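You operate a simulated robot arm through the tools that you are given. There is no shell and no other tool. Be economical: measure what you need, move in short steps, check, and stop when the job is done.

You are at the controls of a simulated robot arm. One attempt, no reset.

Task
Mark the P-305 pad blue and shut it in the wooden case as the kept sample.
Fine: marked first; the marker goes back in its tube; the other pad stays unmarked.

Only the result counts: the job must be done as asked and must still hold three seconds after the hand-in. Knocking over, shifting, dropping, spilling or breaking anything else fails it.

Robot
A 7-joint arm with a two-finger gripper, hanging from a carriage that runs on a rail from [5, 1802] to [-3, -1078] (x, y) and turns from -373 to 314 degrees about z. Base frame: it is fixed where the carriage stands at the start and does not move with it; the origin is on the floor, on the carriage's upright axis, x ahead of it, y to its left, z up; the surface under the hand at the start is at about z = 800. Lengths are in mm, angles in degrees, forces in N, time in s.
With the tool pointing down near the work surface it reaches from about 100 to 440 mm from the robot's upright axis, wherever it stands. Its first joint turns from -166.0 to 166.0 degrees. Payload 1.37 kg.
Tool frame: the origin (TCP) lies between the finger pads and is the grasp point; the fingertips stand 16 mm ahead of it; z points along the fingers, y is the line along which they close. Largest opening 92 mm; the body of the gripper starts 74 mm behind the TCP.
Orientation is told as [roll, pitch, yaw] about the base's x, y, z axes, in that order, counted from this pose: with the fingers straight down and closing along the base's y, the tool's x points along the base's -x, its y along +y and its z along -z.

Tools
- The arm moves only by the tool play_rows. Its argument "motion" is one flat list of numbers, 7 for each row, row after row: the shift along the tool's x, y, z in m, then the turn, a rotation vector about the tool's x, y, z in degrees, then the opening, from 0 (shut) to 1 (fully open). In form: [dx, dy, dz, wx, wy, wz, grip, dx, dy, dz, wx, wy, wz, grip, ...]. A call has 1 to 20 rows; each row is the pose to reach, as a shift and turn from the pose commanded when the call began, along the tool's axes at that moment. Rows are played at 5 a second. More than 50 mm and 8.6 degrees between two rows, or a gripper value outside its range, and nothing of the call is played. Where a pose cannot be reached the arm comes as near as it can. A force on the tool above 40 N (or 10 N above the force at the start of the call, whichever is more), or a blocked arm, ends the call early, and 0.2 s more pass. The fingers move at their own pace and stop on an object; they squeeze with about 26 N. The grip force told is the motor's: it shows also when the fingers shut on nothing. Time passes only in rows, and 0.2 s behind the last, so rows that repeat a pose let the fingers close. The reply holds the time, the measured pose of the TCP, the force on the tool along the base axes, the opening and the grip force, in the units named above and with some noise, with the torque about the TCP (base axes, N m) and any sound that the robot's microphone picked up.
- Cameras (640 x 400 px; columns grow to the right, rows downward): "scene" is now at [255.2, 7.5, 1729.6]; the picture's right is [0.09, -1.00, 0.00], its down [-0.93, -0.09, -0.36] and it looks along [0.36, 0.03, -0.93] (base axes); focal length 289 px, centre (320, 200). "wrist" rides on the gripper at [71, 19, -111] in the tool frame; the picture's right is [-0.26, 0.97, 0.00], its down [-0.78, -0.21, -0.59] and it looks along [-0.57, -0.15, 0.81] (tool axes); focal length 280 px, centre (320, 200). There is no depth. A picture from a camera that has moved, and an enlarged one, comes with that camera's place and axes in the base frame and with its lens. The place of the scene camera against the robot may be out by one fixed shift of up to 12 mm in any direction.
- get_image(camera): a new picture of that camera. The clock stands still meanwhile.
- raise_lower(by): slides the trunk up (or, below 0, down) by that many mm; the arm and the scene camera ride with it, the base frame stays. It gives what a move gives, with no picture.
- drive_base(legs): drives the robot by 1 to 6 legs, each [ahead, left, turn to the left] in mm, mm and degrees, along the robot's own axes; the way and the turn of a leg run together, so that a leg with both is an arc; at most 1500 mm and 180 degrees a leg. The arm and the cameras ride along, it lands a little off, and it stops where it bumps. It keeps to its track: a leg is cut to what the track allows. It gives what a move gives.
- head_to(pan, tilt): turns the head with the scene camera to pan (to the left, within 155 degrees either way) and tilt (down, from -29 to 69), counted from straight ahead of the robot. It gives what a move gives.
- inspect(camera, box): a new picture of the part [left, top, right, bottom] of that camera's present view, enlarged. The clock stands still meanwhile.
- sign_off(): hands the job in; it is judged then, once.

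Go step by step. Nothing tells you exact positions but the pictures and the camera data: compare them with the known pose of the tool, close in by small moves and look again before you grip or let go. The budget is 120 turns and 90 pictures, counting those below and the enlarged ones. Unless the task says otherwise, let go and move clear before handing in, and close with one line.

The tools are called after "Request:" by a JSON object that holds its "name" and its "arguments". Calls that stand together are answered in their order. play_rows: Moves the arm, as the interface text tells. Its arguments: {"type":"object","properties":{"motion":{"type":"array"}},"required":["motion"]} The other tools are called the same way: raise_lower (by) slides the trunk up or down; drive_base (legs) drives the base; head_to (pan, tilt) turns the head that bears the scene camera; get_image (camera) takes a picture; inspect (camera, box) takes an enlarged picture of a part of a camera's view; sign_off () hands the job in.

At the start:

```text
clock: 0.0
tool_pos: [295.3, 50.8, 1189.5]
orientation: [0.1, 0.0, 0.0]
force: [-0.9, 0.1, -0.7]
wrist_torque: [0.0, -0.02, 0.0]
gripper_width: 92.0
finger_force: 0.0
trunk travel left (down, up): [-544.0, 116.0]
robot x, y, heading: [-1.4, -3.1, 0.2]
head pan, tilt: [5.4, 68.8]
```

scene: 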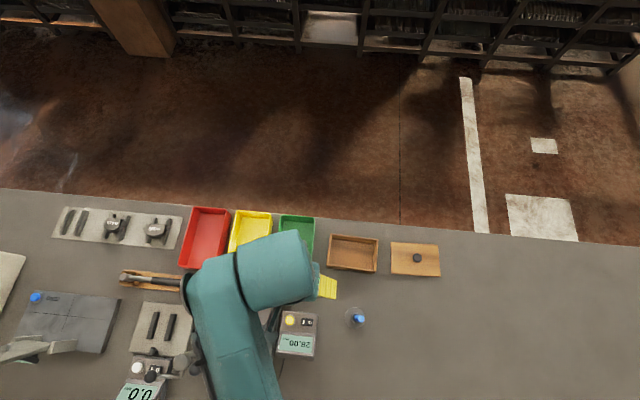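
wrist: 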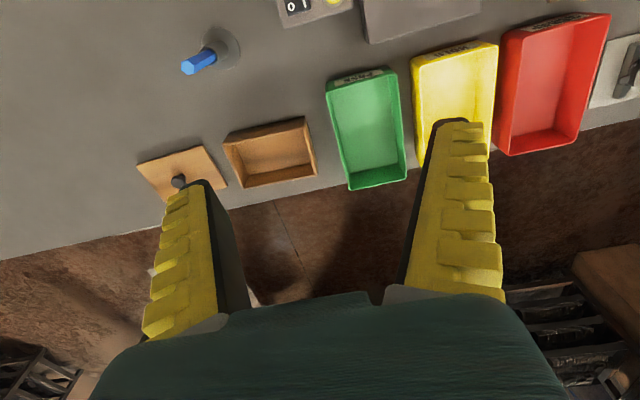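

I see a workbench with a wooden case, its lid beside it, a blue marker in a tube and several gauges. I'll look closer to find the pads and labels.

Request:
{"name": "inspect", "arguments": {"camera": "scene", "box": [0, 190, 200, 400]}}

Request:
{"name": "inspect", "arguments": {"camera": "scene", "box": [260, 210, 450, 370]}}

```text
1.90 times, centred on (100, 295) of scene
camera zoom: at [255.2, 7.5, 1729.6], right [0.09, -1.0, 0.0], down [-0.93, -0.09, -0.36], along [0.36, 0.03, -0.93], focal length 550 px, centre (739, 19)
```

zoom: 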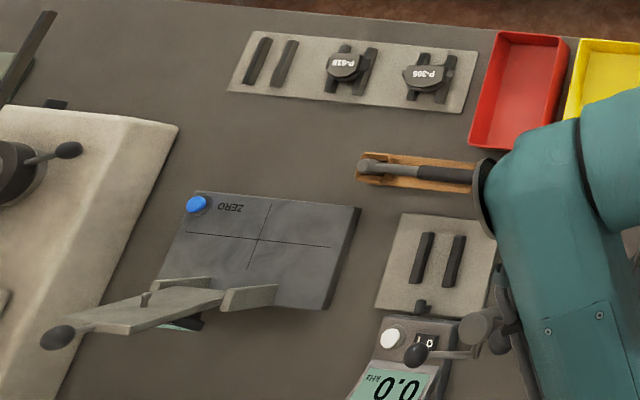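

```text
2.50 times, centred on (355, 290) of scene
camera zoom: at [255.2, 7.5, 1729.6], right [0.09, -1.0, 0.0], down [-0.93, -0.09, -0.36], along [0.36, 0.03, -0.93], focal length 722 px, centre (232, -25)
```

zoom: 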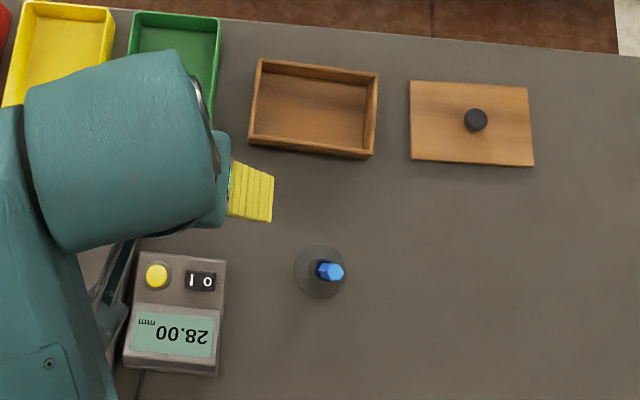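

Two pads are on a tray: P-618 and P-305, with P-305 at about (451, 549). The marker is near (245, -104), the case near (441, -85) and the lid knob near (439, -286). I'll drive toward the marker first and lower the trunk for a better look.

Request:
{"name": "drive_base", "arguments": {"legs": [[0, -150, 0]]}}

Request:
{"name": "raise_lower", "arguments": {"by": -130}}

Request:
{"name": "get_image", "arguments": {"camera": "wrist"}}

Request:
{"name": "get_image", "arguments": {"camera": "scene"}}

```text
clock: 1.4
tool_pos: [294.7, -95.4, 1189.5]
orientation: [0.0, -0.1, 0.0]
force: [0.6, 0.6, 1.1]
wrist_torque: [-0.03, -0.02, -0.01]
gripper_width: 91.8
finger_force: 0.0
trunk travel left (down, up): [-544.0, 116.0]
robot x, y, heading: [-2.7, -147.6, 0.1]
head pan, tilt: [5.4, 68.8]
```

```text
clock: 3.0
tool_pos: [293.0, -96.6, 1059.0]
orientation: [-0.1, -0.1, 0.0]
force: [-0.1, 0.1, 0.3]
wrist_torque: [0.01, -0.01, 0.04]
gripper_width: 91.8
finger_force: 0.1
trunk travel left (down, up): [-414.0, 246.0]
robot x, y, heading: [-0.4, -146.2, 0.0]
head pan, tilt: [5.4, 68.8]
```

```text
85 pictures are left
camera wrist: at [222.7, -77.9, 1170.2], right [0.26, 0.96, 0.0], down [0.78, -0.21, 0.59], along [0.57, -0.15, -0.81], focal length 280 px, centre (320, 200)
```

wrist: 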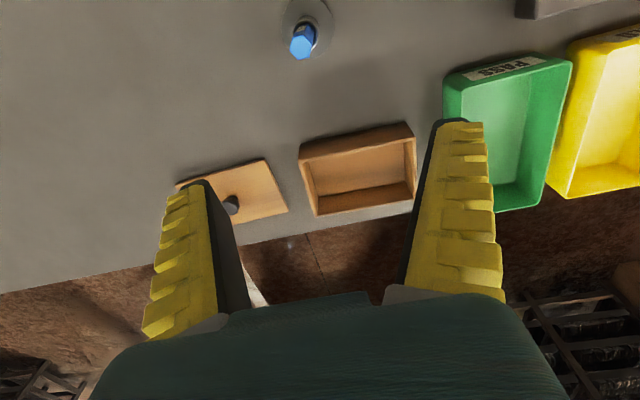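

```text
84 pictures are left
camera scene: at [254.8, -140.3, 1599.6], right [0.09, -1.0, 0.0], down [-0.93, -0.09, -0.36], along [0.36, 0.03, -0.93], focal length 289 px, centre (320, 200)
```

scene: 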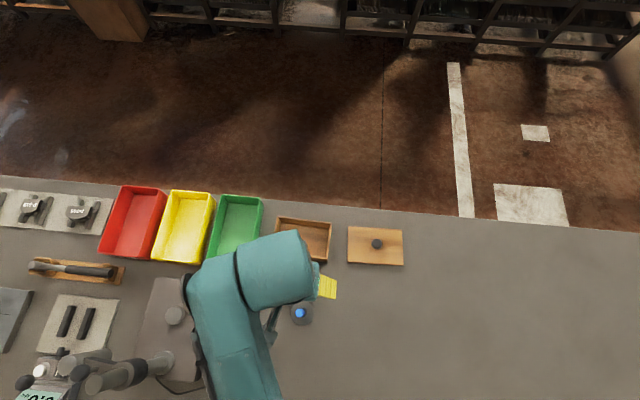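

The marker stands around (245, -100) with its top at about z 920. I'll bring the open hand above it and look.

Request:
{"name": "play_rows", "arguments": {"motion": [0.024, -0.002, 0.02, 0, 0, 0, 1, 0.048, -0.004, 0.04, 0, 0, 0, 1, 0.048, -0.004, 0.04, 0, 0, 0, 1]}}

Request:
{"name": "get_image", "arguments": {"camera": "wrist"}}

```text
clock: 3.8
tool_pos: [246.0, -98.9, 1018.4]
orientation: [0.0, -0.1, -0.1]
force: [-0.1, -0.5, -0.4]
wrist_torque: [0.0, -0.01, 0.01]
gripper_width: 91.9
finger_force: 0.1
trunk travel left (down, up): [-414.0, 246.0]
robot x, y, heading: [2.3, -146.6, -0.2]
head pan, tilt: [5.4, 68.8]
```

```text
83 pictures are left
camera wrist: at [174.4, -80.7, 1130.6], right [0.26, 0.96, 0.0], down [0.78, -0.21, 0.59], along [0.57, -0.15, -0.81], focal length 280 px, centre (320, 200)
```

wrist: 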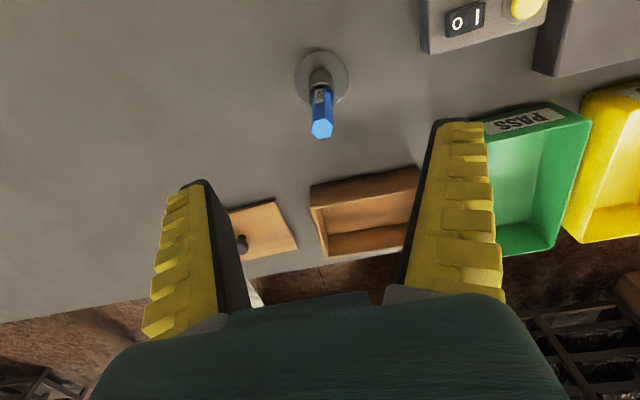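

Request:
{"name": "inspect", "arguments": {"camera": "wrist", "box": [270, 30, 370, 160]}}

Request:
{"name": "inspect", "arguments": {"camera": "scene", "box": [260, 280, 340, 340]}}

```text
3.08 times, centred on (320, 95) of wrist
camera zoom: at [174.4, -80.7, 1130.6], right [0.26, 0.96, 0.0], down [0.78, -0.21, 0.59], along [0.57, -0.15, -0.81], focal length 863 px, centre (320, 523)
```

zoom: 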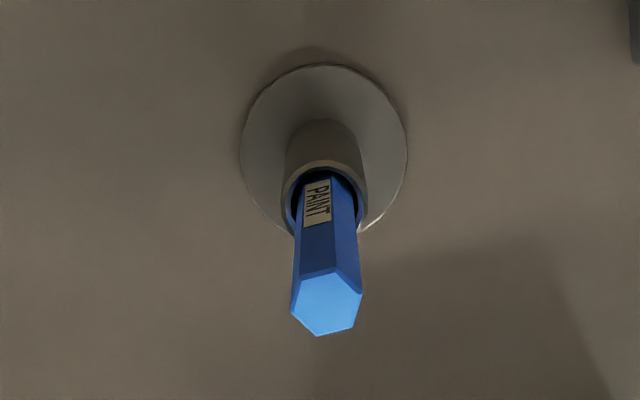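

```text
6.67 times, centred on (300, 310) of scene
camera zoom: at [254.6, -140.3, 1599.6], right [0.09, -1.0, 0.0], down [-0.93, -0.09, -0.36], along [0.36, 0.03, -0.93], focal length 1924 px, centre (453, -533)
```

zoom: 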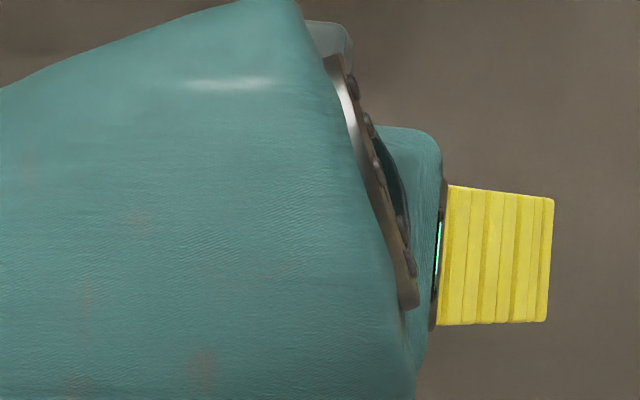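

The marker is a vertical hex rod at (246, -98), with its top at about z 945 and the tube mouth at about 856. Its flats are at ±30°, so I'll turn the hand 30° and come down partway.

Request:
{"name": "play_rows", "arguments": {"motion": [0, 0.001, 0.0, 0, 0, -7.5, 1, 0, 0.001, 0.0, 0, 0, -15, 1, 0, 0.001, 0.01, 0, 0, -22.5, 1, 0, 0.001, 0.03, 0, 0, -30, 1, 0, 0.001, 0.055, 0, 0, -30, 1, 0, 0.001, 0.055, 0, 0, -30, 1]}}

Request:
{"name": "get_image", "arguments": {"camera": "wrist"}}

```text
clock: 5.2
tool_pos: [246.0, -100.4, 964.0]
orientation: [0.0, -0.1, 30.1]
force: [0.4, 0.1, -0.3]
wrist_torque: [-0.01, 0.0, -0.03]
gripper_width: 92.0
finger_force: 0.1
trunk travel left (down, up): [-414.0, 246.0]
robot x, y, heading: [-2.3, -148.6, -0.1]
head pan, tilt: [5.4, 68.8]
```

```text
80 pictures are left
camera wrist: at [174.3, -120.3, 1075.0], right [-0.26, 0.97, 0.0], down [0.78, 0.21, 0.59], along [0.57, 0.15, -0.81], focal length 280 px, centre (320, 200)
```

wrist: 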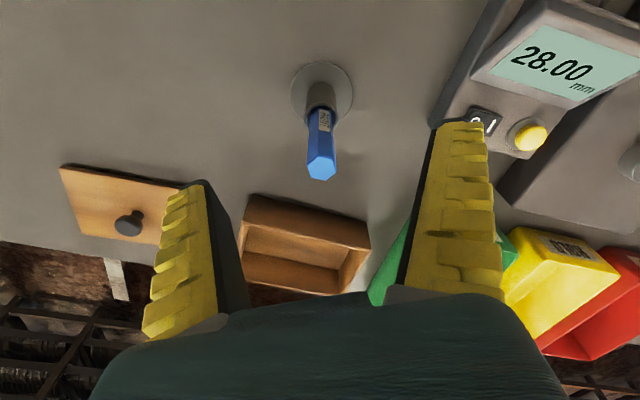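

The marker is centred between the fingers. I'll half-close, go down to about z 906 and grip.

Request:
{"name": "play_rows", "arguments": {"motion": [0, 0, 0.0, 0, 0, 0, 0.5, 0, 0, 0.02, 0, 0, 0, 0.5, 0, 0, 0.04, 0, 0, 0, 0.5, 0, 0, 0.058, 0, 0, 0, 0.5, 0, 0, 0.058, 0, 0, 0, 0.3, 0, 0, 0.058, 0, 0, 0, 0.0, 0, 0, 0.058, 0, 0, 0, 0.0, 0, 0, 0.058, 0, 0, 0, 0.0]}}

Request:
{"name": "get_image", "arguments": {"camera": "wrist"}}

```text
clock: 7.0
tool_pos: [248.5, -99.3, 906.8]
orientation: [-0.1, -0.2, 30.0]
force: [0.8, 1.3, 5.2]
wrist_torque: [0.05, -0.2, 0.0]
gripper_width: 6.7
finger_force: 25.7
trunk travel left (down, up): [-414.0, 246.0]
robot x, y, heading: [-1.0, -148.6, -0.2]
head pan, tilt: [5.4, 68.8]
```

```text
79 pictures are left
camera wrist: at [176.3, -118.8, 1017.3], right [-0.26, 0.97, 0.0], down [0.78, 0.21, 0.59], along [0.57, 0.15, -0.81], focal length 280 px, centre (320, 200)
```

wrist: 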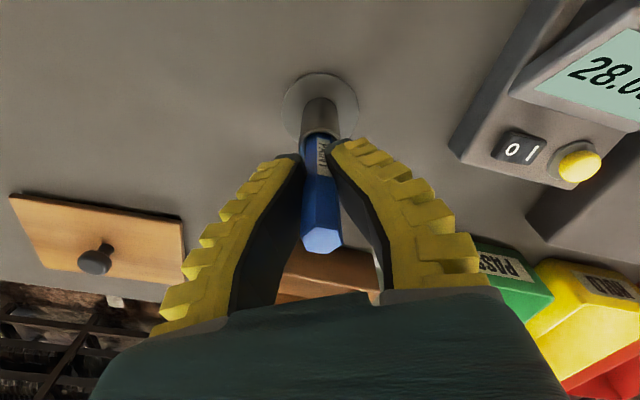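

The marker is gripped. I'll lift it straight out.

Request:
{"name": "play_rows", "arguments": {"motion": [0, 0, -0.015, 0, 0, 0, 0, 0, 0, -0.03, 0, 0, 0, 0, 0, 0, -0.045, 0, 0, 0, 0, 0, 0, -0.06, 0, 0, 0, 0, 0, 0, -0.085, 0, 0, 0, 0, 0, 0, -0.11, 0, 0, 0, 0, 0, 0, -0.14, 0, 0, 0, 0, 0, 0, -0.14, 0, 0, 0, 0]}}

Request:
{"name": "get_image", "arguments": {"camera": "wrist"}}

Request:
{"name": "get_image", "arguments": {"camera": "scene"}}

```text
clock: 8.8
tool_pos: [246.5, -98.9, 1043.6]
orientation: [0.0, 0.0, 30.2]
force: [0.6, 0.1, 0.1]
wrist_torque: [0.01, 0.01, 0.01]
gripper_width: 5.6
finger_force: 25.6
trunk travel left (down, up): [-414.0, 246.0]
robot x, y, heading: [-2.1, -145.0, -0.1]
head pan, tilt: [5.4, 68.8]
```

```text
78 pictures are left
camera wrist: at [174.9, -118.8, 1156.0], right [-0.26, 0.97, 0.0], down [0.78, 0.21, 0.59], along [0.57, 0.15, -0.81], focal length 280 px, centre (320, 200)
```

wrist: 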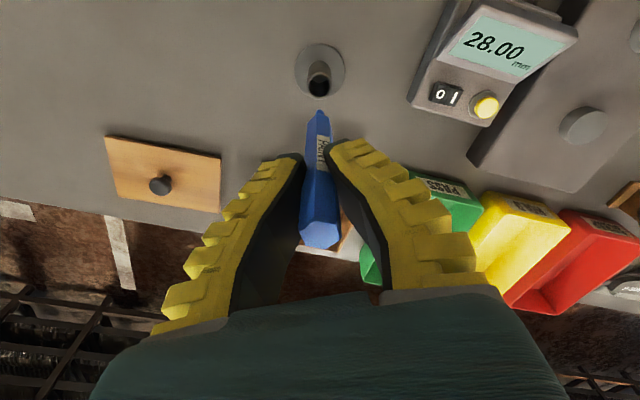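

```text
77 pictures are left
camera scene: at [254.8, -140.3, 1599.6], right [0.09, -1.0, 0.0], down [-0.93, -0.09, -0.36], along [0.36, 0.03, -0.93], focal length 289 px, centre (320, 200)
```

scene: 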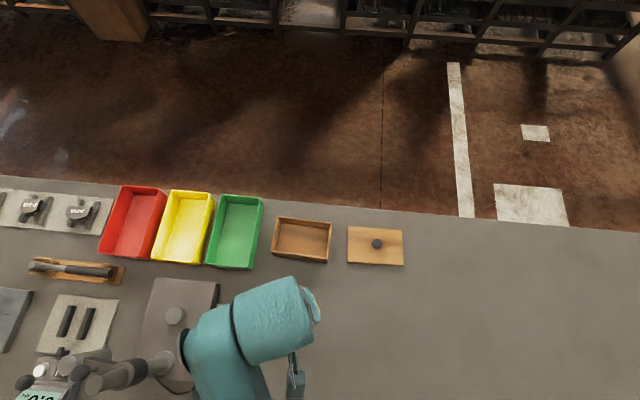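

The marker is out, with its tip about 105 mm below the TCP. I'll raise the trunk and check the way to the left before driving there.

Request:
{"name": "raise_lower", "arguments": {"by": 130}}

Request:
{"name": "head_to", "arguments": {"pan": 70, "tilt": 45}}

Request:
{"name": "get_image", "arguments": {"camera": "scene"}}

```text
clock: 10.3
tool_pos: [247.2, -99.8, 1174.0]
orientation: [0.1, -0.1, 30.1]
force: [-0.7, 0.1, -0.9]
wrist_torque: [-0.01, 0.01, 0.0]
gripper_width: 6.3
finger_force: 26.4
trunk travel left (down, up): [-544.0, 116.0]
robot x, y, heading: [-2.3, -146.1, 0.1]
head pan, tilt: [5.4, 68.8]
```

```text
clock: 11.7
tool_pos: [246.5, -98.2, 1174.7]
orientation: [-0.1, -0.1, 30.0]
force: [-1.1, -0.5, 0.2]
wrist_torque: [-0.06, 0.05, -0.01]
gripper_width: 6.0
finger_force: 26.2
trunk travel left (down, up): [-544.0, 116.0]
robot x, y, heading: [-3.2, -145.3, 0.4]
head pan, tilt: [70.0, 45.0]
```

```text
76 pictures are left
camera scene: at [227.0, -69.2, 1758.4], right [0.94, -0.34, 0.0], down [-0.24, -0.66, -0.71], along [0.24, 0.66, -0.71], focal length 289 px, centre (320, 200)
```

scene: 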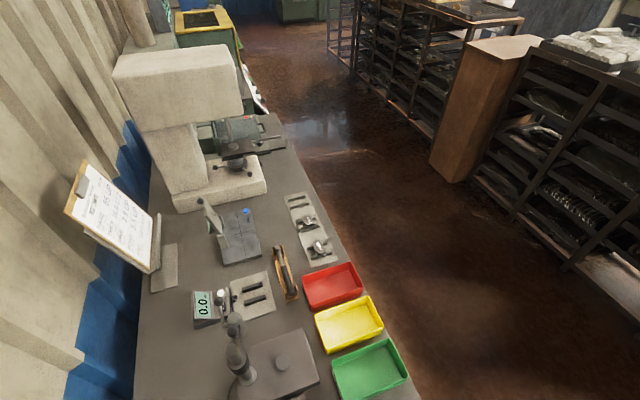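

The way is clear: low tools only, with the tall machine starting at about y 950. I'll drive left to the pads and look down at them.

Request:
{"name": "drive_base", "arguments": {"legs": [[0, 560, 0]]}}

Request:
{"name": "head_to", "arguments": {"pan": 20, "tilt": 60}}

Request:
{"name": "get_image", "arguments": {"camera": "scene"}}

Request:
{"name": "get_image", "arguments": {"camera": "wrist"}}

```text
clock: 14.9
tool_pos: [247.5, 460.7, 1174.8]
orientation: [0.0, 0.0, 30.0]
force: [-0.9, 0.4, -0.4]
wrist_torque: [-0.01, 0.01, 0.03]
gripper_width: 6.0
finger_force: 25.9
trunk travel left (down, up): [-544.0, 116.0]
robot x, y, heading: [3.3, 411.9, 0.2]
head pan, tilt: [70.0, 45.0]
```

```text
clock: 16.1
tool_pos: [248.5, 460.0, 1174.3]
orientation: [0.0, -0.1, 30.0]
force: [0.5, 0.8, -0.1]
wrist_torque: [0.02, -0.01, 0.0]
gripper_width: 5.7
finger_force: 26.4
trunk travel left (down, up): [-544.0, 116.0]
robot x, y, heading: [-1.8, 411.6, -0.1]
head pan, tilt: [20.0, 60.0]
```

```text
75 pictures are left
camera scene: at [263.2, 437.1, 1739.0], right [0.34, -0.94, 0.0], down [-0.81, -0.3, -0.5], along [0.47, 0.17, -0.87], focal length 289 px, centre (320, 200)
```

scene: 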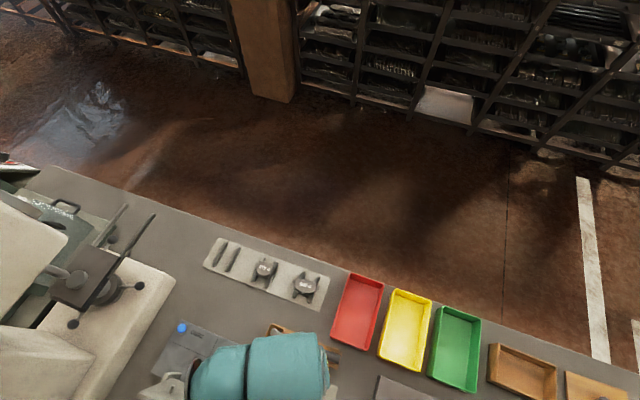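

```text
74 pictures are left
camera wrist: at [176.4, 440.9, 1285.8], right [-0.26, 0.97, 0.0], down [0.78, 0.21, 0.59], along [0.57, 0.15, -0.81], focal length 280 px, centre (320, 200)
```

wrist: 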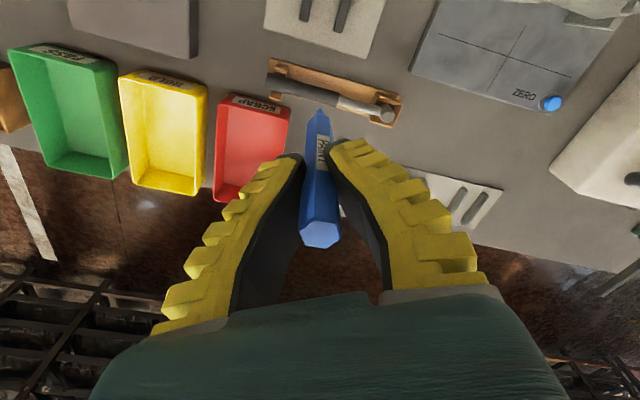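

Request:
{"name": "inspect", "arguments": {"camera": "scene", "box": [195, 225, 345, 325]}}

```text
4.00 times, centred on (270, 275) of scene
camera zoom: at [263.2, 437.1, 1739.0], right [0.34, -0.94, 0.0], down [-0.81, -0.3, -0.5], along [0.47, 0.17, -0.87], focal length 1154 px, centre (520, -100)
```

zoom: 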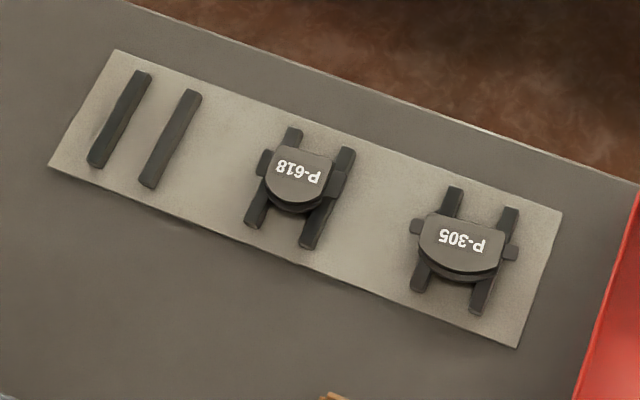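

P-305 lies across two rails with its label up, at about (448, 549). I'll drive so the robot stands about level with it, then extend the arm.

Request:
{"name": "drive_base", "arguments": {"legs": [[0, 125, 0]]}}

```text
clock: 17.3
tool_pos: [248.7, 585.5, 1173.6]
orientation: [0.0, 0.1, 30.1]
force: [0.2, 0.0, -0.7]
wrist_torque: [-0.01, 0.03, -0.02]
gripper_width: 6.1
finger_force: 25.4
trunk travel left (down, up): [-544.0, 116.0]
robot x, y, heading: [3.1, 537.0, 0.2]
head pan, tilt: [20.0, 60.0]
```

Request:
{"name": "play_rows", "arguments": {"motion": [-0.028, -0.0265, 0, 0, 0, 0, 0, -0.056, -0.053, 0, 0, 0, 0, 0, -0.084, -0.0795, 0, 0, 0, 0, 0, -0.112, -0.106, 0, 0, 0, 0, 0, -0.112, -0.106, 0, 0, 0, 0, 0]}}

Request:
{"name": "raise_lower", "arguments": {"by": -130}}

Request:
{"name": "get_image", "arguments": {"camera": "wrist"}}

```text
clock: 18.5
tool_pos: [397.5, 548.6, 1174.6]
orientation: [0.1, 0.0, 30.0]
force: [0.3, 0.0, 0.1]
wrist_torque: [0.02, 0.0, -0.02]
gripper_width: 5.9
finger_force: 25.8
trunk travel left (down, up): [-544.0, 116.0]
robot x, y, heading: [0.4, 536.0, -0.1]
head pan, tilt: [20.0, 60.0]
```

```text
clock: 20.1
tool_pos: [397.9, 547.9, 1044.3]
orientation: [0.0, -0.1, 30.0]
force: [0.7, 0.9, -0.3]
wrist_torque: [0.02, -0.01, 0.02]
gripper_width: 5.8
finger_force: 26.0
trunk travel left (down, up): [-414.0, 246.0]
robot x, y, heading: [3.1, 539.3, 0.3]
head pan, tilt: [20.0, 60.0]
```

```text
72 pictures are left
camera wrist: at [325.5, 529.4, 1155.6], right [-0.26, 0.97, 0.0], down [0.78, 0.21, 0.59], along [0.57, 0.15, -0.81], focal length 280 px, centre (320, 200)
```

wrist: 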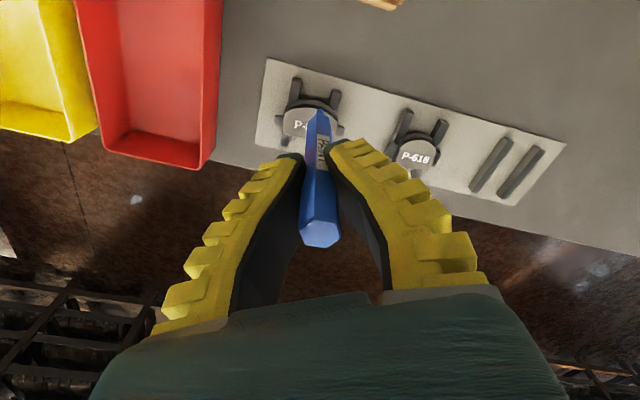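

The pad centre is at about (443, 550), with the curved clear part of the face toward -x. I'll bring the tip over x≈432 and lower it closer.

Request:
{"name": "play_rows", "arguments": {"motion": [-0.015, -0.0077, 0, 0, 0, 0, 0, -0.0304, -0.0153, 0, 0, 0, 0, 0, -0.0304, -0.0153, 0.03, 0, 0, 0, 0, -0.0304, -0.0153, 0.06, 0, 0, 0, 0, -0.0304, -0.0153, 0.06, 0, 0, 0, 0]}}

Request:
{"name": "get_image", "arguments": {"camera": "wrist"}}

Request:
{"name": "inspect", "arguments": {"camera": "wrist", "box": [230, 60, 410, 180]}}

Request:
{"name": "get_image", "arguments": {"camera": "scene"}}

```text
clock: 21.3
tool_pos: [431.0, 549.9, 983.1]
orientation: [0.0, -0.1, 30.1]
force: [-0.2, -0.4, -0.7]
wrist_torque: [0.01, 0.02, 0.01]
gripper_width: 6.1
finger_force: 25.9
trunk travel left (down, up): [-414.0, 246.0]
robot x, y, heading: [3.3, 537.0, -0.1]
head pan, tilt: [20.0, 60.0]
```

```text
71 pictures are left
camera wrist: at [359.3, 530.3, 1094.3], right [-0.26, 0.97, 0.0], down [0.78, 0.21, 0.59], along [0.57, 0.15, -0.81], focal length 280 px, centre (320, 200)
```

wrist: 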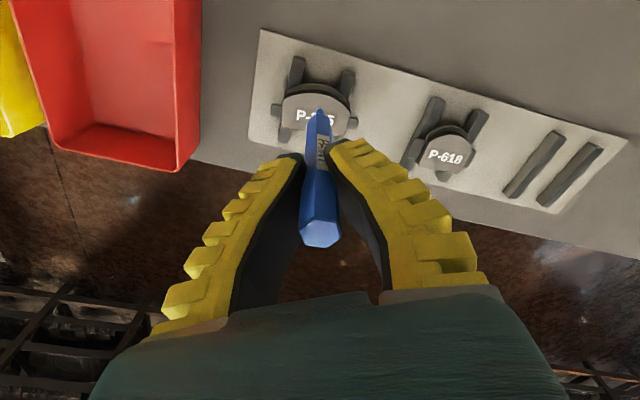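

```text
3.33 times, centred on (320, 120) of wrist
camera zoom: at [359.3, 530.3, 1094.3], right [-0.26, 0.97, 0.0], down [0.78, 0.21, 0.59], along [0.57, 0.15, -0.81], focal length 935 px, centre (320, 467)
```

zoom: 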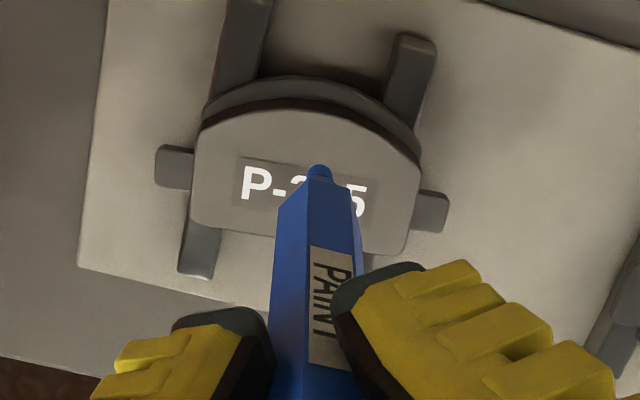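

```text
69 pictures are left
camera scene: at [263.5, 562.0, 1608.9], right [0.34, -0.94, 0.0], down [-0.81, -0.3, -0.5], along [0.47, 0.17, -0.87], focal length 289 px, centre (320, 200)
```

scene: 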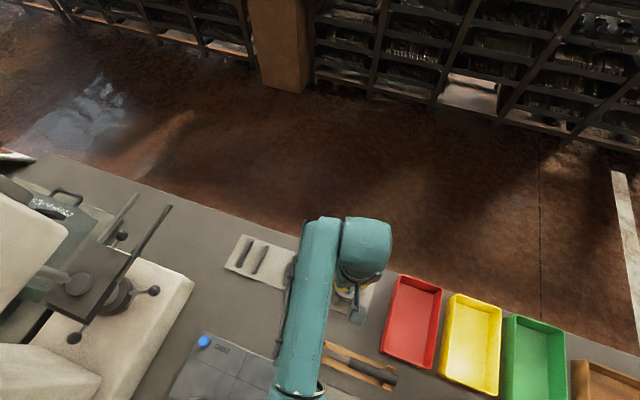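

The tip is over the pad, whose face runs from x≈429 to 463. I'll shift to x≈438 and go down near contact.

Request:
{"name": "play_rows", "arguments": {"motion": [-0.0061, -0.0035, 0.01, 0, 0, 0, 0, -0.0061, -0.0035, 0.02, 0, 0, 0, 0, -0.0061, -0.0035, 0.03, 0, 0, 0, 0, -0.0061, -0.0035, 0.03, 0, 0, 0, 0]}}

Request:
{"name": "inspect", "arguments": {"camera": "wrist", "box": [230, 60, 410, 180]}}

```text
clock: 22.3
tool_pos: [439.2, 548.7, 953.9]
orientation: [-0.1, 0.0, 30.1]
force: [-0.8, 0.2, -1.1]
wrist_torque: [0.0, 0.01, 0.01]
gripper_width: 5.7
finger_force: 25.7
trunk travel left (down, up): [-414.0, 246.0]
robot x, y, heading: [1.7, 537.7, 0.3]
head pan, tilt: [20.0, 60.0]
```

```text
3.33 times, centred on (320, 120) of wrist
camera zoom: at [366.3, 530.3, 1064.7], right [-0.26, 0.97, 0.0], down [0.78, 0.21, 0.59], along [0.57, 0.15, -0.81], focal length 935 px, centre (320, 467)
```

zoom: 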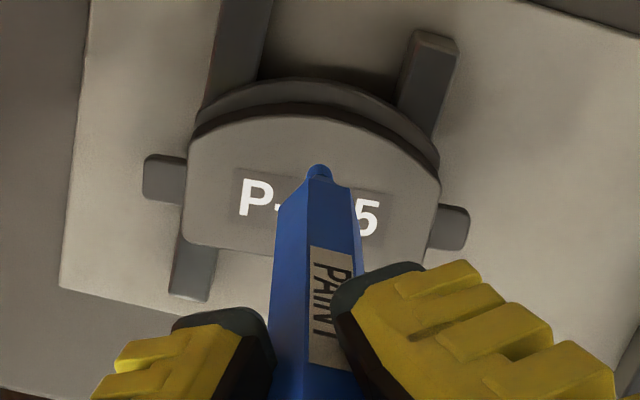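

Still above the face. I'll descend in small steps while watching the force.

Request:
{"name": "play_rows", "arguments": {"motion": [0, 0, 0.003, 0, 0, 0, 0, 0, 0, 0.006, 0, 0, 0, 0, 0, 0, 0.009, 0, 0, 0, 0]}}

Request:
{"name": "inspect", "arguments": {"camera": "wrist", "box": [230, 60, 410, 180]}}

```text
clock: 23.1
tool_pos: [438.0, 550.3, 944.6]
orientation: [0.0, -0.2, 30.1]
force: [-0.3, 0.6, 0.7]
wrist_torque: [0.0, -0.02, 0.02]
gripper_width: 6.3
finger_force: 25.5
trunk travel left (down, up): [-414.0, 246.0]
robot x, y, heading: [-1.3, 537.7, 0.2]
head pan, tilt: [20.0, 60.0]
```

```text
3.33 times, centred on (320, 120) of wrist
camera zoom: at [365.9, 530.9, 1056.3], right [-0.26, 0.97, 0.0], down [0.78, 0.21, 0.59], along [0.57, 0.15, -0.81], focal length 935 px, centre (320, 467)
```

zoom: 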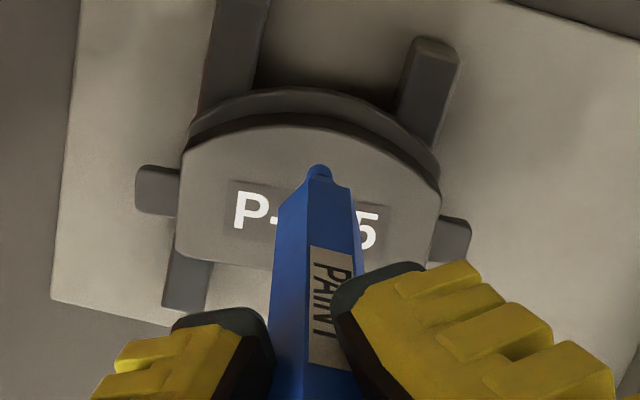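

Request:
{"name": "play_rows", "arguments": {"motion": [0, 0, 0.002, 0, 0, 0, 0, 0, 0, 0.004, 0, 0, 0, 0, 0, 0, 0.006, 0, 0, 0, 0]}}

```text
clock: 23.9
tool_pos: [437.7, 550.7, 938.3]
orientation: [0.0, 0.0, 30.1]
force: [-0.6, -0.2, -0.4]
wrist_torque: [-0.01, 0.02, 0.0]
gripper_width: 6.1
finger_force: 26.5
trunk travel left (down, up): [-414.0, 246.0]
robot x, y, heading: [-0.2, 538.4, 0.2]
head pan, tilt: [20.0, 60.0]
```

Request:
{"name": "play_rows", "arguments": {"motion": [0, 0, 0.002, 0, 0, 0, 0, 0, 0, 0.004, 0, 0, 0, 0, 0, 0, 0.006, 0, 0, 0, 0]}}

Request:
{"name": "inspect", "arguments": {"camera": "wrist", "box": [230, 60, 410, 180]}}

```text
clock: 24.7
tool_pos: [441.4, 550.8, 935.7]
orientation: [-0.1, -0.3, 30.0]
force: [-3.5, -0.9, 19.2]
wrist_torque: [-0.16, 0.43, -0.02]
gripper_width: 5.8
finger_force: 26.1
trunk travel left (down, up): [-414.0, 246.0]
robot x, y, heading: [0.7, 536.9, 0.1]
head pan, tilt: [20.0, 60.0]
```

```text
3.33 times, centred on (320, 120) of wrist
camera zoom: at [368.1, 530.8, 1046.9], right [-0.26, 0.97, 0.0], down [0.78, 0.21, 0.59], along [0.57, 0.15, -0.8], focal length 935 px, centre (320, 467)
```

zoom: 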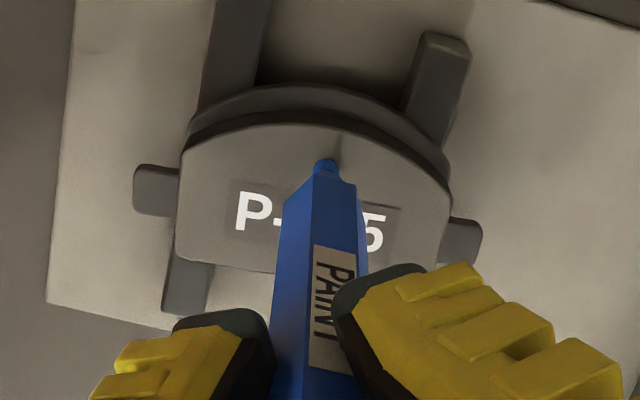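

Contact at 19 N. I'll lift off and see whether a mark was left.

Request:
{"name": "play_rows", "arguments": {"motion": [0, 0, -0.004, 0, 0, 0, 0, 0.01, 0, -0.02, 0, 0, 0, 0, 0.02, 0, -0.03, 0, 0, 0, 0]}}

Request:
{"name": "inspect", "arguments": {"camera": "wrist", "box": [230, 60, 410, 180]}}

```text
clock: 25.5
tool_pos: [420.3, 541.1, 961.4]
orientation: [-0.1, 0.0, 30.0]
force: [1.1, 0.0, 0.1]
wrist_torque: [0.04, -0.03, 0.02]
gripper_width: 6.1
finger_force: 26.0
trunk travel left (down, up): [-414.0, 246.0]
robot x, y, heading: [1.5, 536.6, 0.1]
head pan, tilt: [20.0, 60.0]
```

```text
3.33 times, centred on (320, 120) of wrist
camera zoom: at [348.2, 520.6, 1074.2], right [-0.26, 0.97, 0.0], down [0.78, 0.21, 0.59], along [0.57, 0.15, -0.81], focal length 935 px, centre (320, 467)
```

zoom: 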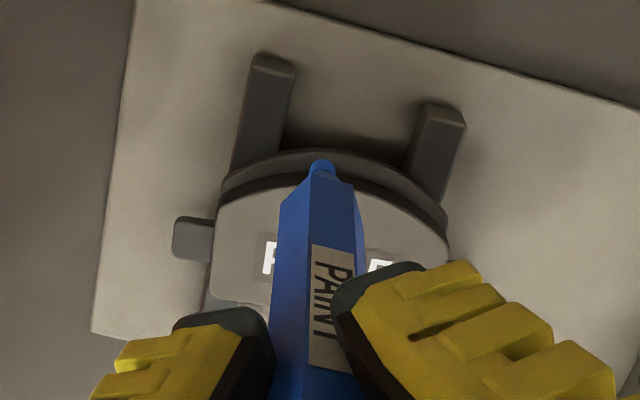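

The marker hides the spot, so I'll shift sideways and look again.

Request:
{"name": "play_rows", "arguments": {"motion": [0, 0.02, -0.02, 0, 0, 0, 0, 0, 0.045, -0.03, 0, 0, 0, 0]}}

Request:
{"name": "inspect", "arguments": {"camera": "wrist", "box": [200, 60, 380, 180]}}

```text
clock: 26.1
tool_pos: [399.0, 579.5, 995.1]
orientation: [0.0, 0.1, 30.0]
force: [0.1, -0.4, -1.1]
wrist_torque: [0.01, 0.03, -0.04]
gripper_width: 5.8
finger_force: 26.2
trunk travel left (down, up): [-414.0, 246.0]
robot x, y, heading: [1.7, 536.4, -0.0]
head pan, tilt: [20.0, 60.0]
```

```text
3.33 times, centred on (290, 120) of wrist
camera zoom: at [326.6, 560.2, 1106.9], right [-0.26, 0.97, 0.0], down [0.78, 0.21, 0.59], along [0.57, 0.15, -0.81], focal length 935 px, centre (420, 467)
```

zoom: 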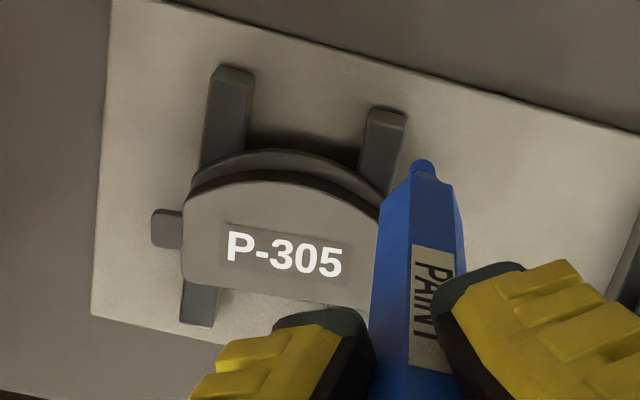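

No visible mark from the brief touch. I'll go back, press with a longer dwell and make a short stroke.

Request:
{"name": "play_rows", "arguments": {"motion": [-0.01, -0.025, 0.015, 0, 0, 0, 0, -0.022, -0.046, 0.03, 0, 0, 0, 0, -0.022, -0.046, 0.045, 0, 0, 0, 0, -0.022, -0.046, 0.054, 0, 0, 0, 0, -0.022, -0.046, 0.058, 0, 0, 0, 0, -0.022, -0.046, 0.059, 0, 0, 0, 0, -0.022, -0.046, 0.059, 0, 0, 0, 0, -0.022, -0.046, 0.059, 0, 0, 0, 0, -0.022, -0.046, 0.059, 0, 0, 0, 0, -0.0235, -0.0434, 0.059, 0, 0, 0, 0, -0.025, -0.041, 0.059, 0, 0, 0, 0, -0.0235, -0.0434, 0.059, 0, 0, 0, 0, -0.022, -0.046, 0.059, 0, 0, 0, 0, -0.0205, -0.0486, 0.059, 0, 0, 0, 0, -0.019, -0.051, 0.059, 0, 0, 0, 0]}}

Request:
{"name": "inspect", "arguments": {"camera": "wrist", "box": [230, 60, 410, 180]}}

```text
clock: 29.3
tool_pos: [441.1, 546.9, 935.7]
orientation: [0.0, -0.3, 30.1]
force: [3.2, 4.0, 13.2]
wrist_torque: [0.37, -0.19, -0.06]
gripper_width: 6.1
finger_force: 25.6
trunk travel left (down, up): [-414.0, 246.0]
robot x, y, heading: [2.0, 537.5, -0.1]
head pan, tilt: [20.0, 60.0]
```

```text
3.33 times, centred on (320, 120) of wrist
camera zoom: at [369.7, 526.4, 1046.5], right [-0.26, 0.97, 0.0], down [0.78, 0.21, 0.59], along [0.57, 0.15, -0.81], focal length 935 px, centre (320, 467)
```

zoom: 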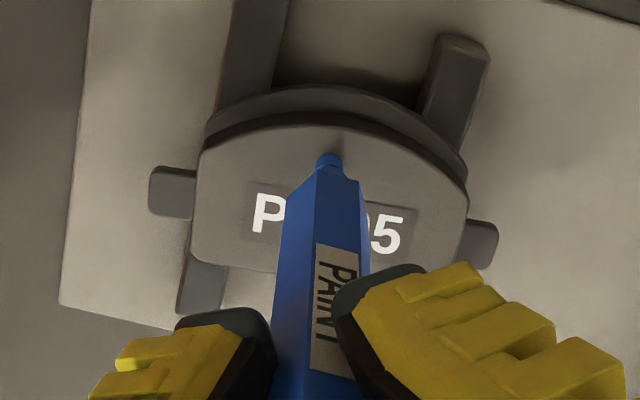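

Request:
{"name": "play_rows", "arguments": {"motion": [0, 0, -0.006, 0, 0, 0, 0, 0.01, 0.02, -0.03, 0, 0, 0, 0, 0.02, 0.05, -0.06, 0, 0, 0, 0]}}

Request:
{"name": "inspect", "arguments": {"camera": "wrist", "box": [200, 60, 380, 180]}}

```text
clock: 30.1
tool_pos: [397.5, 578.0, 994.2]
orientation: [0.0, 0.0, 30.1]
force: [-0.1, 0.6, 0.3]
wrist_torque: [-0.02, 0.04, 0.02]
gripper_width: 6.1
finger_force: 26.2
trunk travel left (down, up): [-414.0, 246.0]
robot x, y, heading: [-0.1, 535.0, 0.1]
head pan, tilt: [20.0, 60.0]
```

```text
3.33 times, centred on (290, 120) of wrist
camera zoom: at [325.6, 559.2, 1105.6], right [-0.26, 0.97, 0.0], down [0.78, 0.21, 0.59], along [0.57, 0.15, -0.81], focal length 935 px, centre (420, 467)
```

zoom: 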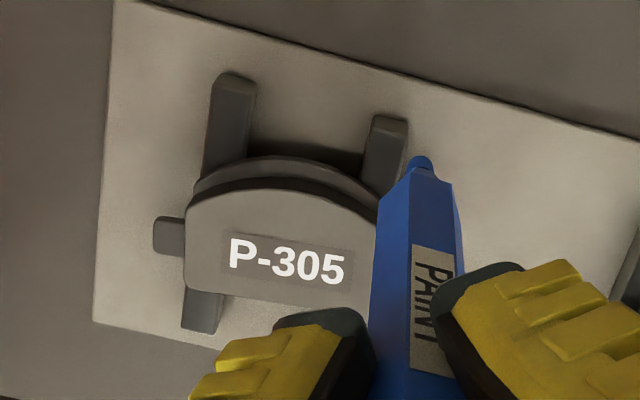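

Still no mark. The tip barely slid because the marker flexed in the grip, so I'll do a proper stroke of about 26 mm across the face and back.

Request:
{"name": "play_rows", "arguments": {"motion": [-0.015, -0.018, 0.01, 0, 0, 0, 0, -0.0305, -0.0361, 0.03, 0, 0, 0, 0, -0.0305, -0.0361, 0.05, 0, 0, 0, 0, -0.0305, -0.0361, 0.057, 0, 0, 0, 0, -0.0305, -0.0361, 0.059, 0, 0, 0, 0, -0.0305, -0.0361, 0.059, 0, 0, 0, 0, -0.0283, -0.0398, 0.059, 0, 0, 0, 0, -0.0262, -0.0436, 0.059, 0, 0, 0, 0, -0.024, -0.0474, 0.059, 0, 0, 0, 0, -0.0218, -0.0511, 0.059, 0, 0, 0, 0, -0.0197, -0.0548, 0.059, 0, 0, 0, 0, -0.0175, -0.0586, 0.059, 0, 0, 0, 0, -0.0218, -0.0511, 0.059, 0, 0, 0, 0, -0.0262, -0.0436, 0.059, 0, 0, 0, 0, -0.0305, -0.0361, 0.059, 0, 0, 0, 0, -0.0305, -0.0361, 0.05, 0, 0, 0, 0, -0.015, -0.018, 0.02, 0, 0, 0, 0, 0, 0, 0, 0, 0, 0, 0]}}

Request:
{"name": "inspect", "arguments": {"camera": "wrist", "box": [200, 60, 380, 180]}}

```text
clock: 33.9
tool_pos: [397.6, 578.5, 995.3]
orientation: [0.0, 0.0, 30.1]
force: [0.1, -0.7, 0.7]
wrist_torque: [-0.01, 0.01, 0.0]
gripper_width: 5.8
finger_force: 26.2
trunk travel left (down, up): [-414.0, 246.0]
robot x, y, heading: [-2.1, 537.2, 0.3]
head pan, tilt: [20.0, 60.0]
```

```text
3.33 times, centred on (290, 120) of wrist
camera zoom: at [326.2, 559.0, 1106.8], right [-0.26, 0.97, 0.0], down [0.78, 0.21, 0.59], along [0.57, 0.15, -0.81], focal length 935 px, centre (420, 467)
```

zoom: 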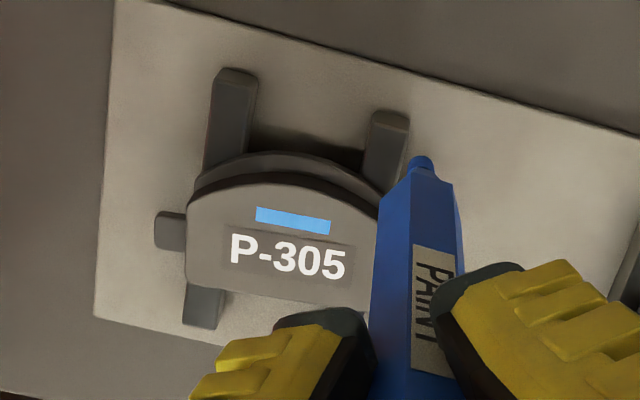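

The pad now has a clean blue stripe. Next I'll take the marker back to its tube: raise, retract and drive right.

Request:
{"name": "raise_lower", "arguments": {"by": 130}}

Request:
{"name": "play_rows", "arguments": {"motion": [0.0318, 0.0204, 0, 0, 0, 0, 0, 0.0636, 0.0408, 0, 0, 0, 0, 0, 0.0955, 0.0612, 0, 0, 0, 0, 0, 0.1273, 0.0816, 0, 0, 0, 0, 0, 0.1273, 0.0816, 0, 0, 0, 0, 0]}}

Request:
{"name": "drive_base", "arguments": {"legs": [[0, -684, 0]]}}

Request:
{"name": "get_image", "arguments": {"camera": "wrist"}}

```text
clock: 35.5
tool_pos: [397.6, 577.8, 1126.4]
orientation: [0.0, 0.1, 30.1]
force: [-0.6, 0.4, 0.6]
wrist_torque: [-0.01, 0.01, -0.03]
gripper_width: 5.9
finger_force: 26.6
trunk travel left (down, up): [-544.0, 116.0]
robot x, y, heading: [1.1, 538.5, 0.1]
head pan, tilt: [20.0, 60.0]
```

```text
clock: 36.7
tool_pos: [246.2, 584.9, 1125.0]
orientation: [0.0, -0.2, 30.1]
force: [0.4, -0.2, 0.0]
wrist_torque: [0.01, 0.0, 0.02]
gripper_width: 6.0
finger_force: 25.8
trunk travel left (down, up): [-544.0, 116.0]
robot x, y, heading: [-2.9, 534.0, 0.2]
head pan, tilt: [20.0, 60.0]
```

```text
clock: 40.5
tool_pos: [244.0, -99.6, 1124.1]
orientation: [0.0, -0.1, 30.6]
force: [0.1, 0.1, -0.9]
wrist_torque: [0.01, -0.01, 0.01]
gripper_width: 5.9
finger_force: 25.8
trunk travel left (down, up): [-544.0, 116.0]
robot x, y, heading: [2.2, -152.7, 0.7]
head pan, tilt: [20.0, 60.0]
```

```text
60 pictures are left
camera wrist: at [172.5, -120.3, 1235.8], right [-0.27, 0.96, 0.0], down [0.78, 0.22, 0.59], along [0.57, 0.16, -0.81], focal length 280 px, centre (320, 200)
```

wrist: 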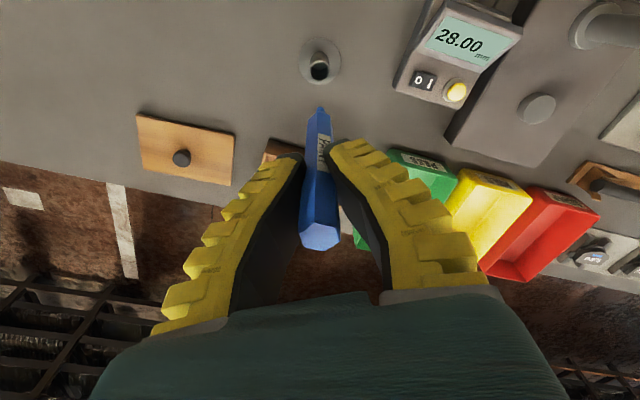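

Request:
{"name": "raise_lower", "arguments": {"by": -90}}

Request:
{"name": "inspect", "arguments": {"camera": "wrist", "box": [250, 40, 400, 140]}}

```text
clock: 41.7
tool_pos: [243.6, -100.4, 1034.0]
orientation: [0.1, -0.1, 30.7]
force: [-0.1, -0.3, -0.3]
wrist_torque: [0.02, -0.01, 0.02]
gripper_width: 5.8
finger_force: 26.1
trunk travel left (down, up): [-454.0, 206.0]
robot x, y, heading: [-0.2, -152.8, 0.7]
head pan, tilt: [20.0, 60.0]
```

```text
4.00 times, centred on (325, 90) of wrist
camera zoom: at [172.5, -120.3, 1145.8], right [-0.27, 0.96, 0.0], down [0.78, 0.22, 0.59], along [0.57, 0.16, -0.81], focal length 1122 px, centre (300, 640)
```

zoom: 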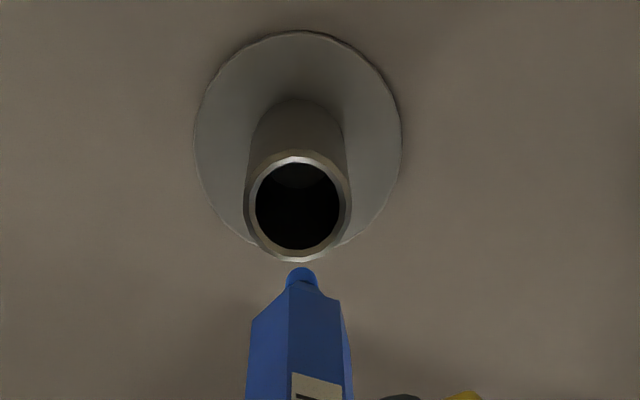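

The tip hangs about 3 mm short of nominal from a slight tilt. I'll correct that tilt, line up with the tube at (245, -100.5) and go down to just above the mouth.

Request:
{"name": "play_rows", "arguments": {"motion": [-0.0025, -0.0008, 0.0, 0, -1.2, 0, 0, -0.0025, -0.0008, 0.02, 0, -1.2, 0, 0, -0.0025, -0.0008, 0.04, 0, -1.2, 0, 0, -0.0025, -0.0008, 0.06, 0, -1.2, 0, 0, -0.0025, -0.0008, 0.06, 0, -1.2, 0, 0]}}

Request:
{"name": "inspect", "arguments": {"camera": "wrist", "box": [250, 60, 400, 160]}}

```text
clock: 42.9
tool_pos: [246.9, -99.5, 973.9]
orientation: [0.0, -1.2, 30.7]
force: [0.3, 0.8, 0.0]
wrist_torque: [0.02, -0.01, 0.01]
gripper_width: 6.2
finger_force: 26.5
trunk travel left (down, up): [-454.0, 206.0]
robot x, y, heading: [1.0, -155.6, 0.5]
head pan, tilt: [20.0, 60.0]
```

```text
4.00 times, centred on (325, 110) of wrist
camera zoom: at [173.5, -120.4, 1084.3], right [-0.27, 0.96, 0.01], down [0.77, 0.21, 0.61], along [0.58, 0.17, -0.8], focal length 1122 px, centre (300, 560)
```

zoom: 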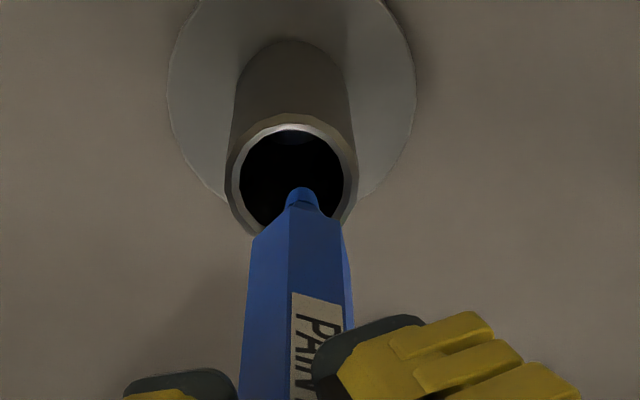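

The tip is about 2 mm to one side of the mouth centre. I'll correct it and step down a little.

Request:
{"name": "play_rows", "arguments": {"motion": [-0.0012, -0.0021, 0.0, 0, 0, 0, 0, -0.0012, -0.0021, 0.004, 0, 0, 0, 0, -0.0012, -0.0021, 0.009, 0, 0, 0, 0]}}

Request:
{"name": "inspect", "arguments": {"camera": "wrist", "box": [250, 60, 400, 160]}}

```text
clock: 43.7
tool_pos: [248.9, -100.7, 965.5]
orientation: [0.1, -1.3, 30.6]
force: [0.4, 0.5, -0.3]
wrist_torque: [0.01, 0.02, 0.04]
gripper_width: 5.9
finger_force: 26.1
trunk travel left (down, up): [-454.0, 206.0]
robot x, y, heading: [-0.3, -155.2, 0.7]
head pan, tilt: [20.0, 60.0]
```

```text
4.00 times, centred on (325, 110) of wrist
camera zoom: at [175.3, -122.3, 1075.2], right [-0.27, 0.96, 0.01], down [0.77, 0.21, 0.61], along [0.58, 0.17, -0.8], focal length 1122 px, centre (300, 560)
```

zoom: 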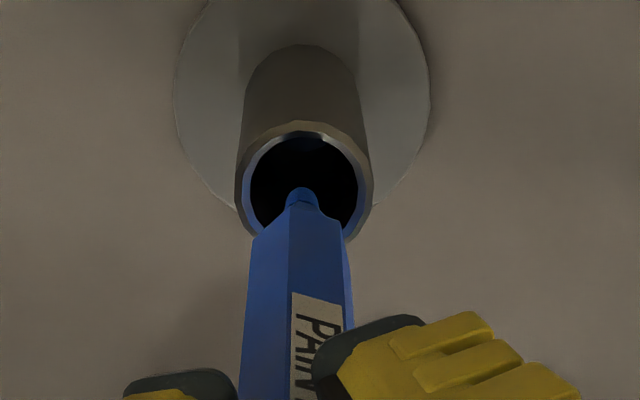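

The tip is aligned and about to enter. I'll descend slowly while watching the force.

Request:
{"name": "play_rows", "arguments": {"motion": [0, 0, 0.003, 0, 0, 0, 0, 0, 0, 0.006, 0, 0, 0, 0, 0, 0, 0.009, 0, 0, 0, 0]}}

Request:
{"name": "inspect", "arguments": {"camera": "wrist", "box": [250, 60, 400, 160]}}

```text
clock: 44.5
tool_pos: [249.0, -100.5, 956.1]
orientation: [0.0, -1.2, 30.7]
force: [0.4, 0.3, 0.2]
wrist_torque: [-0.01, 0.02, 0.06]
gripper_width: 6.0
finger_force: 26.0
trunk travel left (down, up): [-454.0, 206.0]
robot x, y, heading: [-2.7, -151.9, 0.5]
head pan, tilt: [20.0, 60.0]
```

```text
4.00 times, centred on (325, 110) of wrist
camera zoom: at [175.7, -122.0, 1065.8], right [-0.27, 0.96, 0.01], down [0.77, 0.21, 0.61], along [0.58, 0.17, -0.8], focal length 1122 px, centre (300, 560)
```

zoom: 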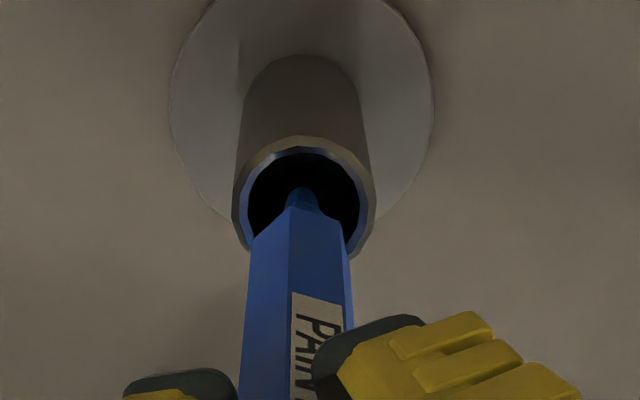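

Request:
{"name": "play_rows", "arguments": {"motion": [0, 0, 0.003, 0, 0, 0, 0, 0, 0, 0.006, 0, 0, 0, 0, 0, 0, 0.009, 0, 0, 0, 0]}}

Request:
{"name": "inspect", "arguments": {"camera": "wrist", "box": [250, 60, 400, 160]}}

```text
clock: 45.3
tool_pos: [250.2, -100.5, 947.5]
orientation: [0.1, -1.2, 30.8]
force: [0.6, -0.8, -1.3]
wrist_torque: [0.01, -0.05, 0.0]
gripper_width: 6.1
finger_force: 26.0
trunk travel left (down, up): [-454.0, 206.0]
robot x, y, heading: [-1.6, -151.4, 1.0]
head pan, tilt: [20.0, 60.0]
```

```text
4.00 times, centred on (325, 110) of wrist
camera zoom: at [175.7, -121.8, 1056.6], right [-0.27, 0.96, 0.01], down [0.77, 0.21, 0.61], along [0.58, 0.17, -0.8], focal length 1122 px, centre (300, 560)
```

zoom: 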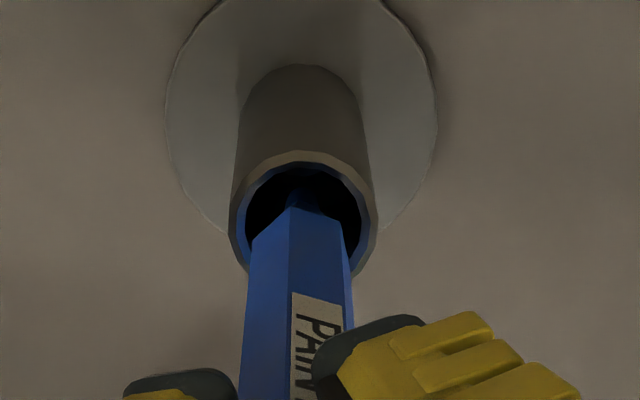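

Entering, but the marker sits about 2.5 mm too far in +x. I'll shift it back and go on.

Request:
{"name": "play_rows", "arguments": {"motion": [0.0022, 0.0012, 0.0, 0, 0, 0, 0, 0.0022, 0.0012, 0.003, 0, 0, 0, 0, 0.0022, 0.0012, 0.006, 0, 0, 0, 0]}}

Request:
{"name": "inspect", "arguments": {"camera": "wrist", "box": [250, 60, 400, 160]}}

```text
clock: 46.1
tool_pos: [247.4, -99.5, 942.2]
orientation: [0.0, -1.3, 30.8]
force: [0.5, -0.2, -1.0]
wrist_torque: [-0.03, -0.01, -0.01]
gripper_width: 6.1
finger_force: 26.2
trunk travel left (down, up): [-454.0, 206.0]
robot x, y, heading: [-1.2, -150.2, 0.7]
head pan, tilt: [20.0, 60.0]
```

```text
4.00 times, centred on (325, 110) of wrist
camera zoom: at [173.6, -121.9, 1051.6], right [-0.27, 0.96, 0.01], down [0.77, 0.21, 0.61], along [0.58, 0.17, -0.8], focal length 1122 px, centre (300, 560)
```

zoom: 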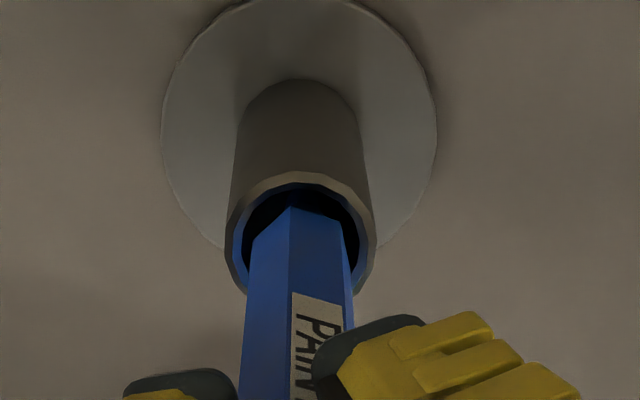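

Request:
{"name": "play_rows", "arguments": {"motion": [0.001, 0.0005, 0.003, 0, 0, 0, 0, 0.001, 0.0005, 0.006, 0, 0, 0, 0, 0.001, 0.0005, 0.009, 0, 0, 0, 0]}}

Request:
{"name": "inspect", "arguments": {"camera": "wrist", "box": [250, 60, 400, 160]}}

```text
clock: 46.9
tool_pos: [245.6, -100.0, 931.8]
orientation: [0.1, -1.2, 30.6]
force: [0.6, -0.6, -0.2]
wrist_torque: [-0.01, -0.06, 0.0]
gripper_width: 6.0
finger_force: 26.0
trunk travel left (down, up): [-454.0, 206.0]
robot x, y, heading: [-1.8, -151.3, 0.6]
head pan, tilt: [20.0, 60.0]
```

```text
4.00 times, centred on (325, 110) of wrist
camera zoom: at [171.8, -121.9, 1042.4], right [-0.27, 0.96, 0.01], down [0.77, 0.21, 0.61], along [0.58, 0.17, -0.8], focal length 1122 px, centre (300, 560)
```

zoom: 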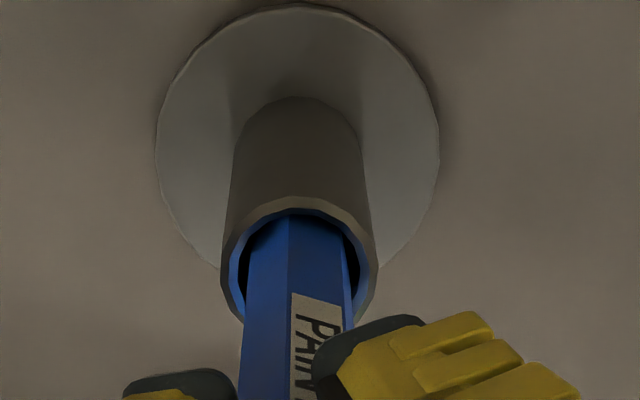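

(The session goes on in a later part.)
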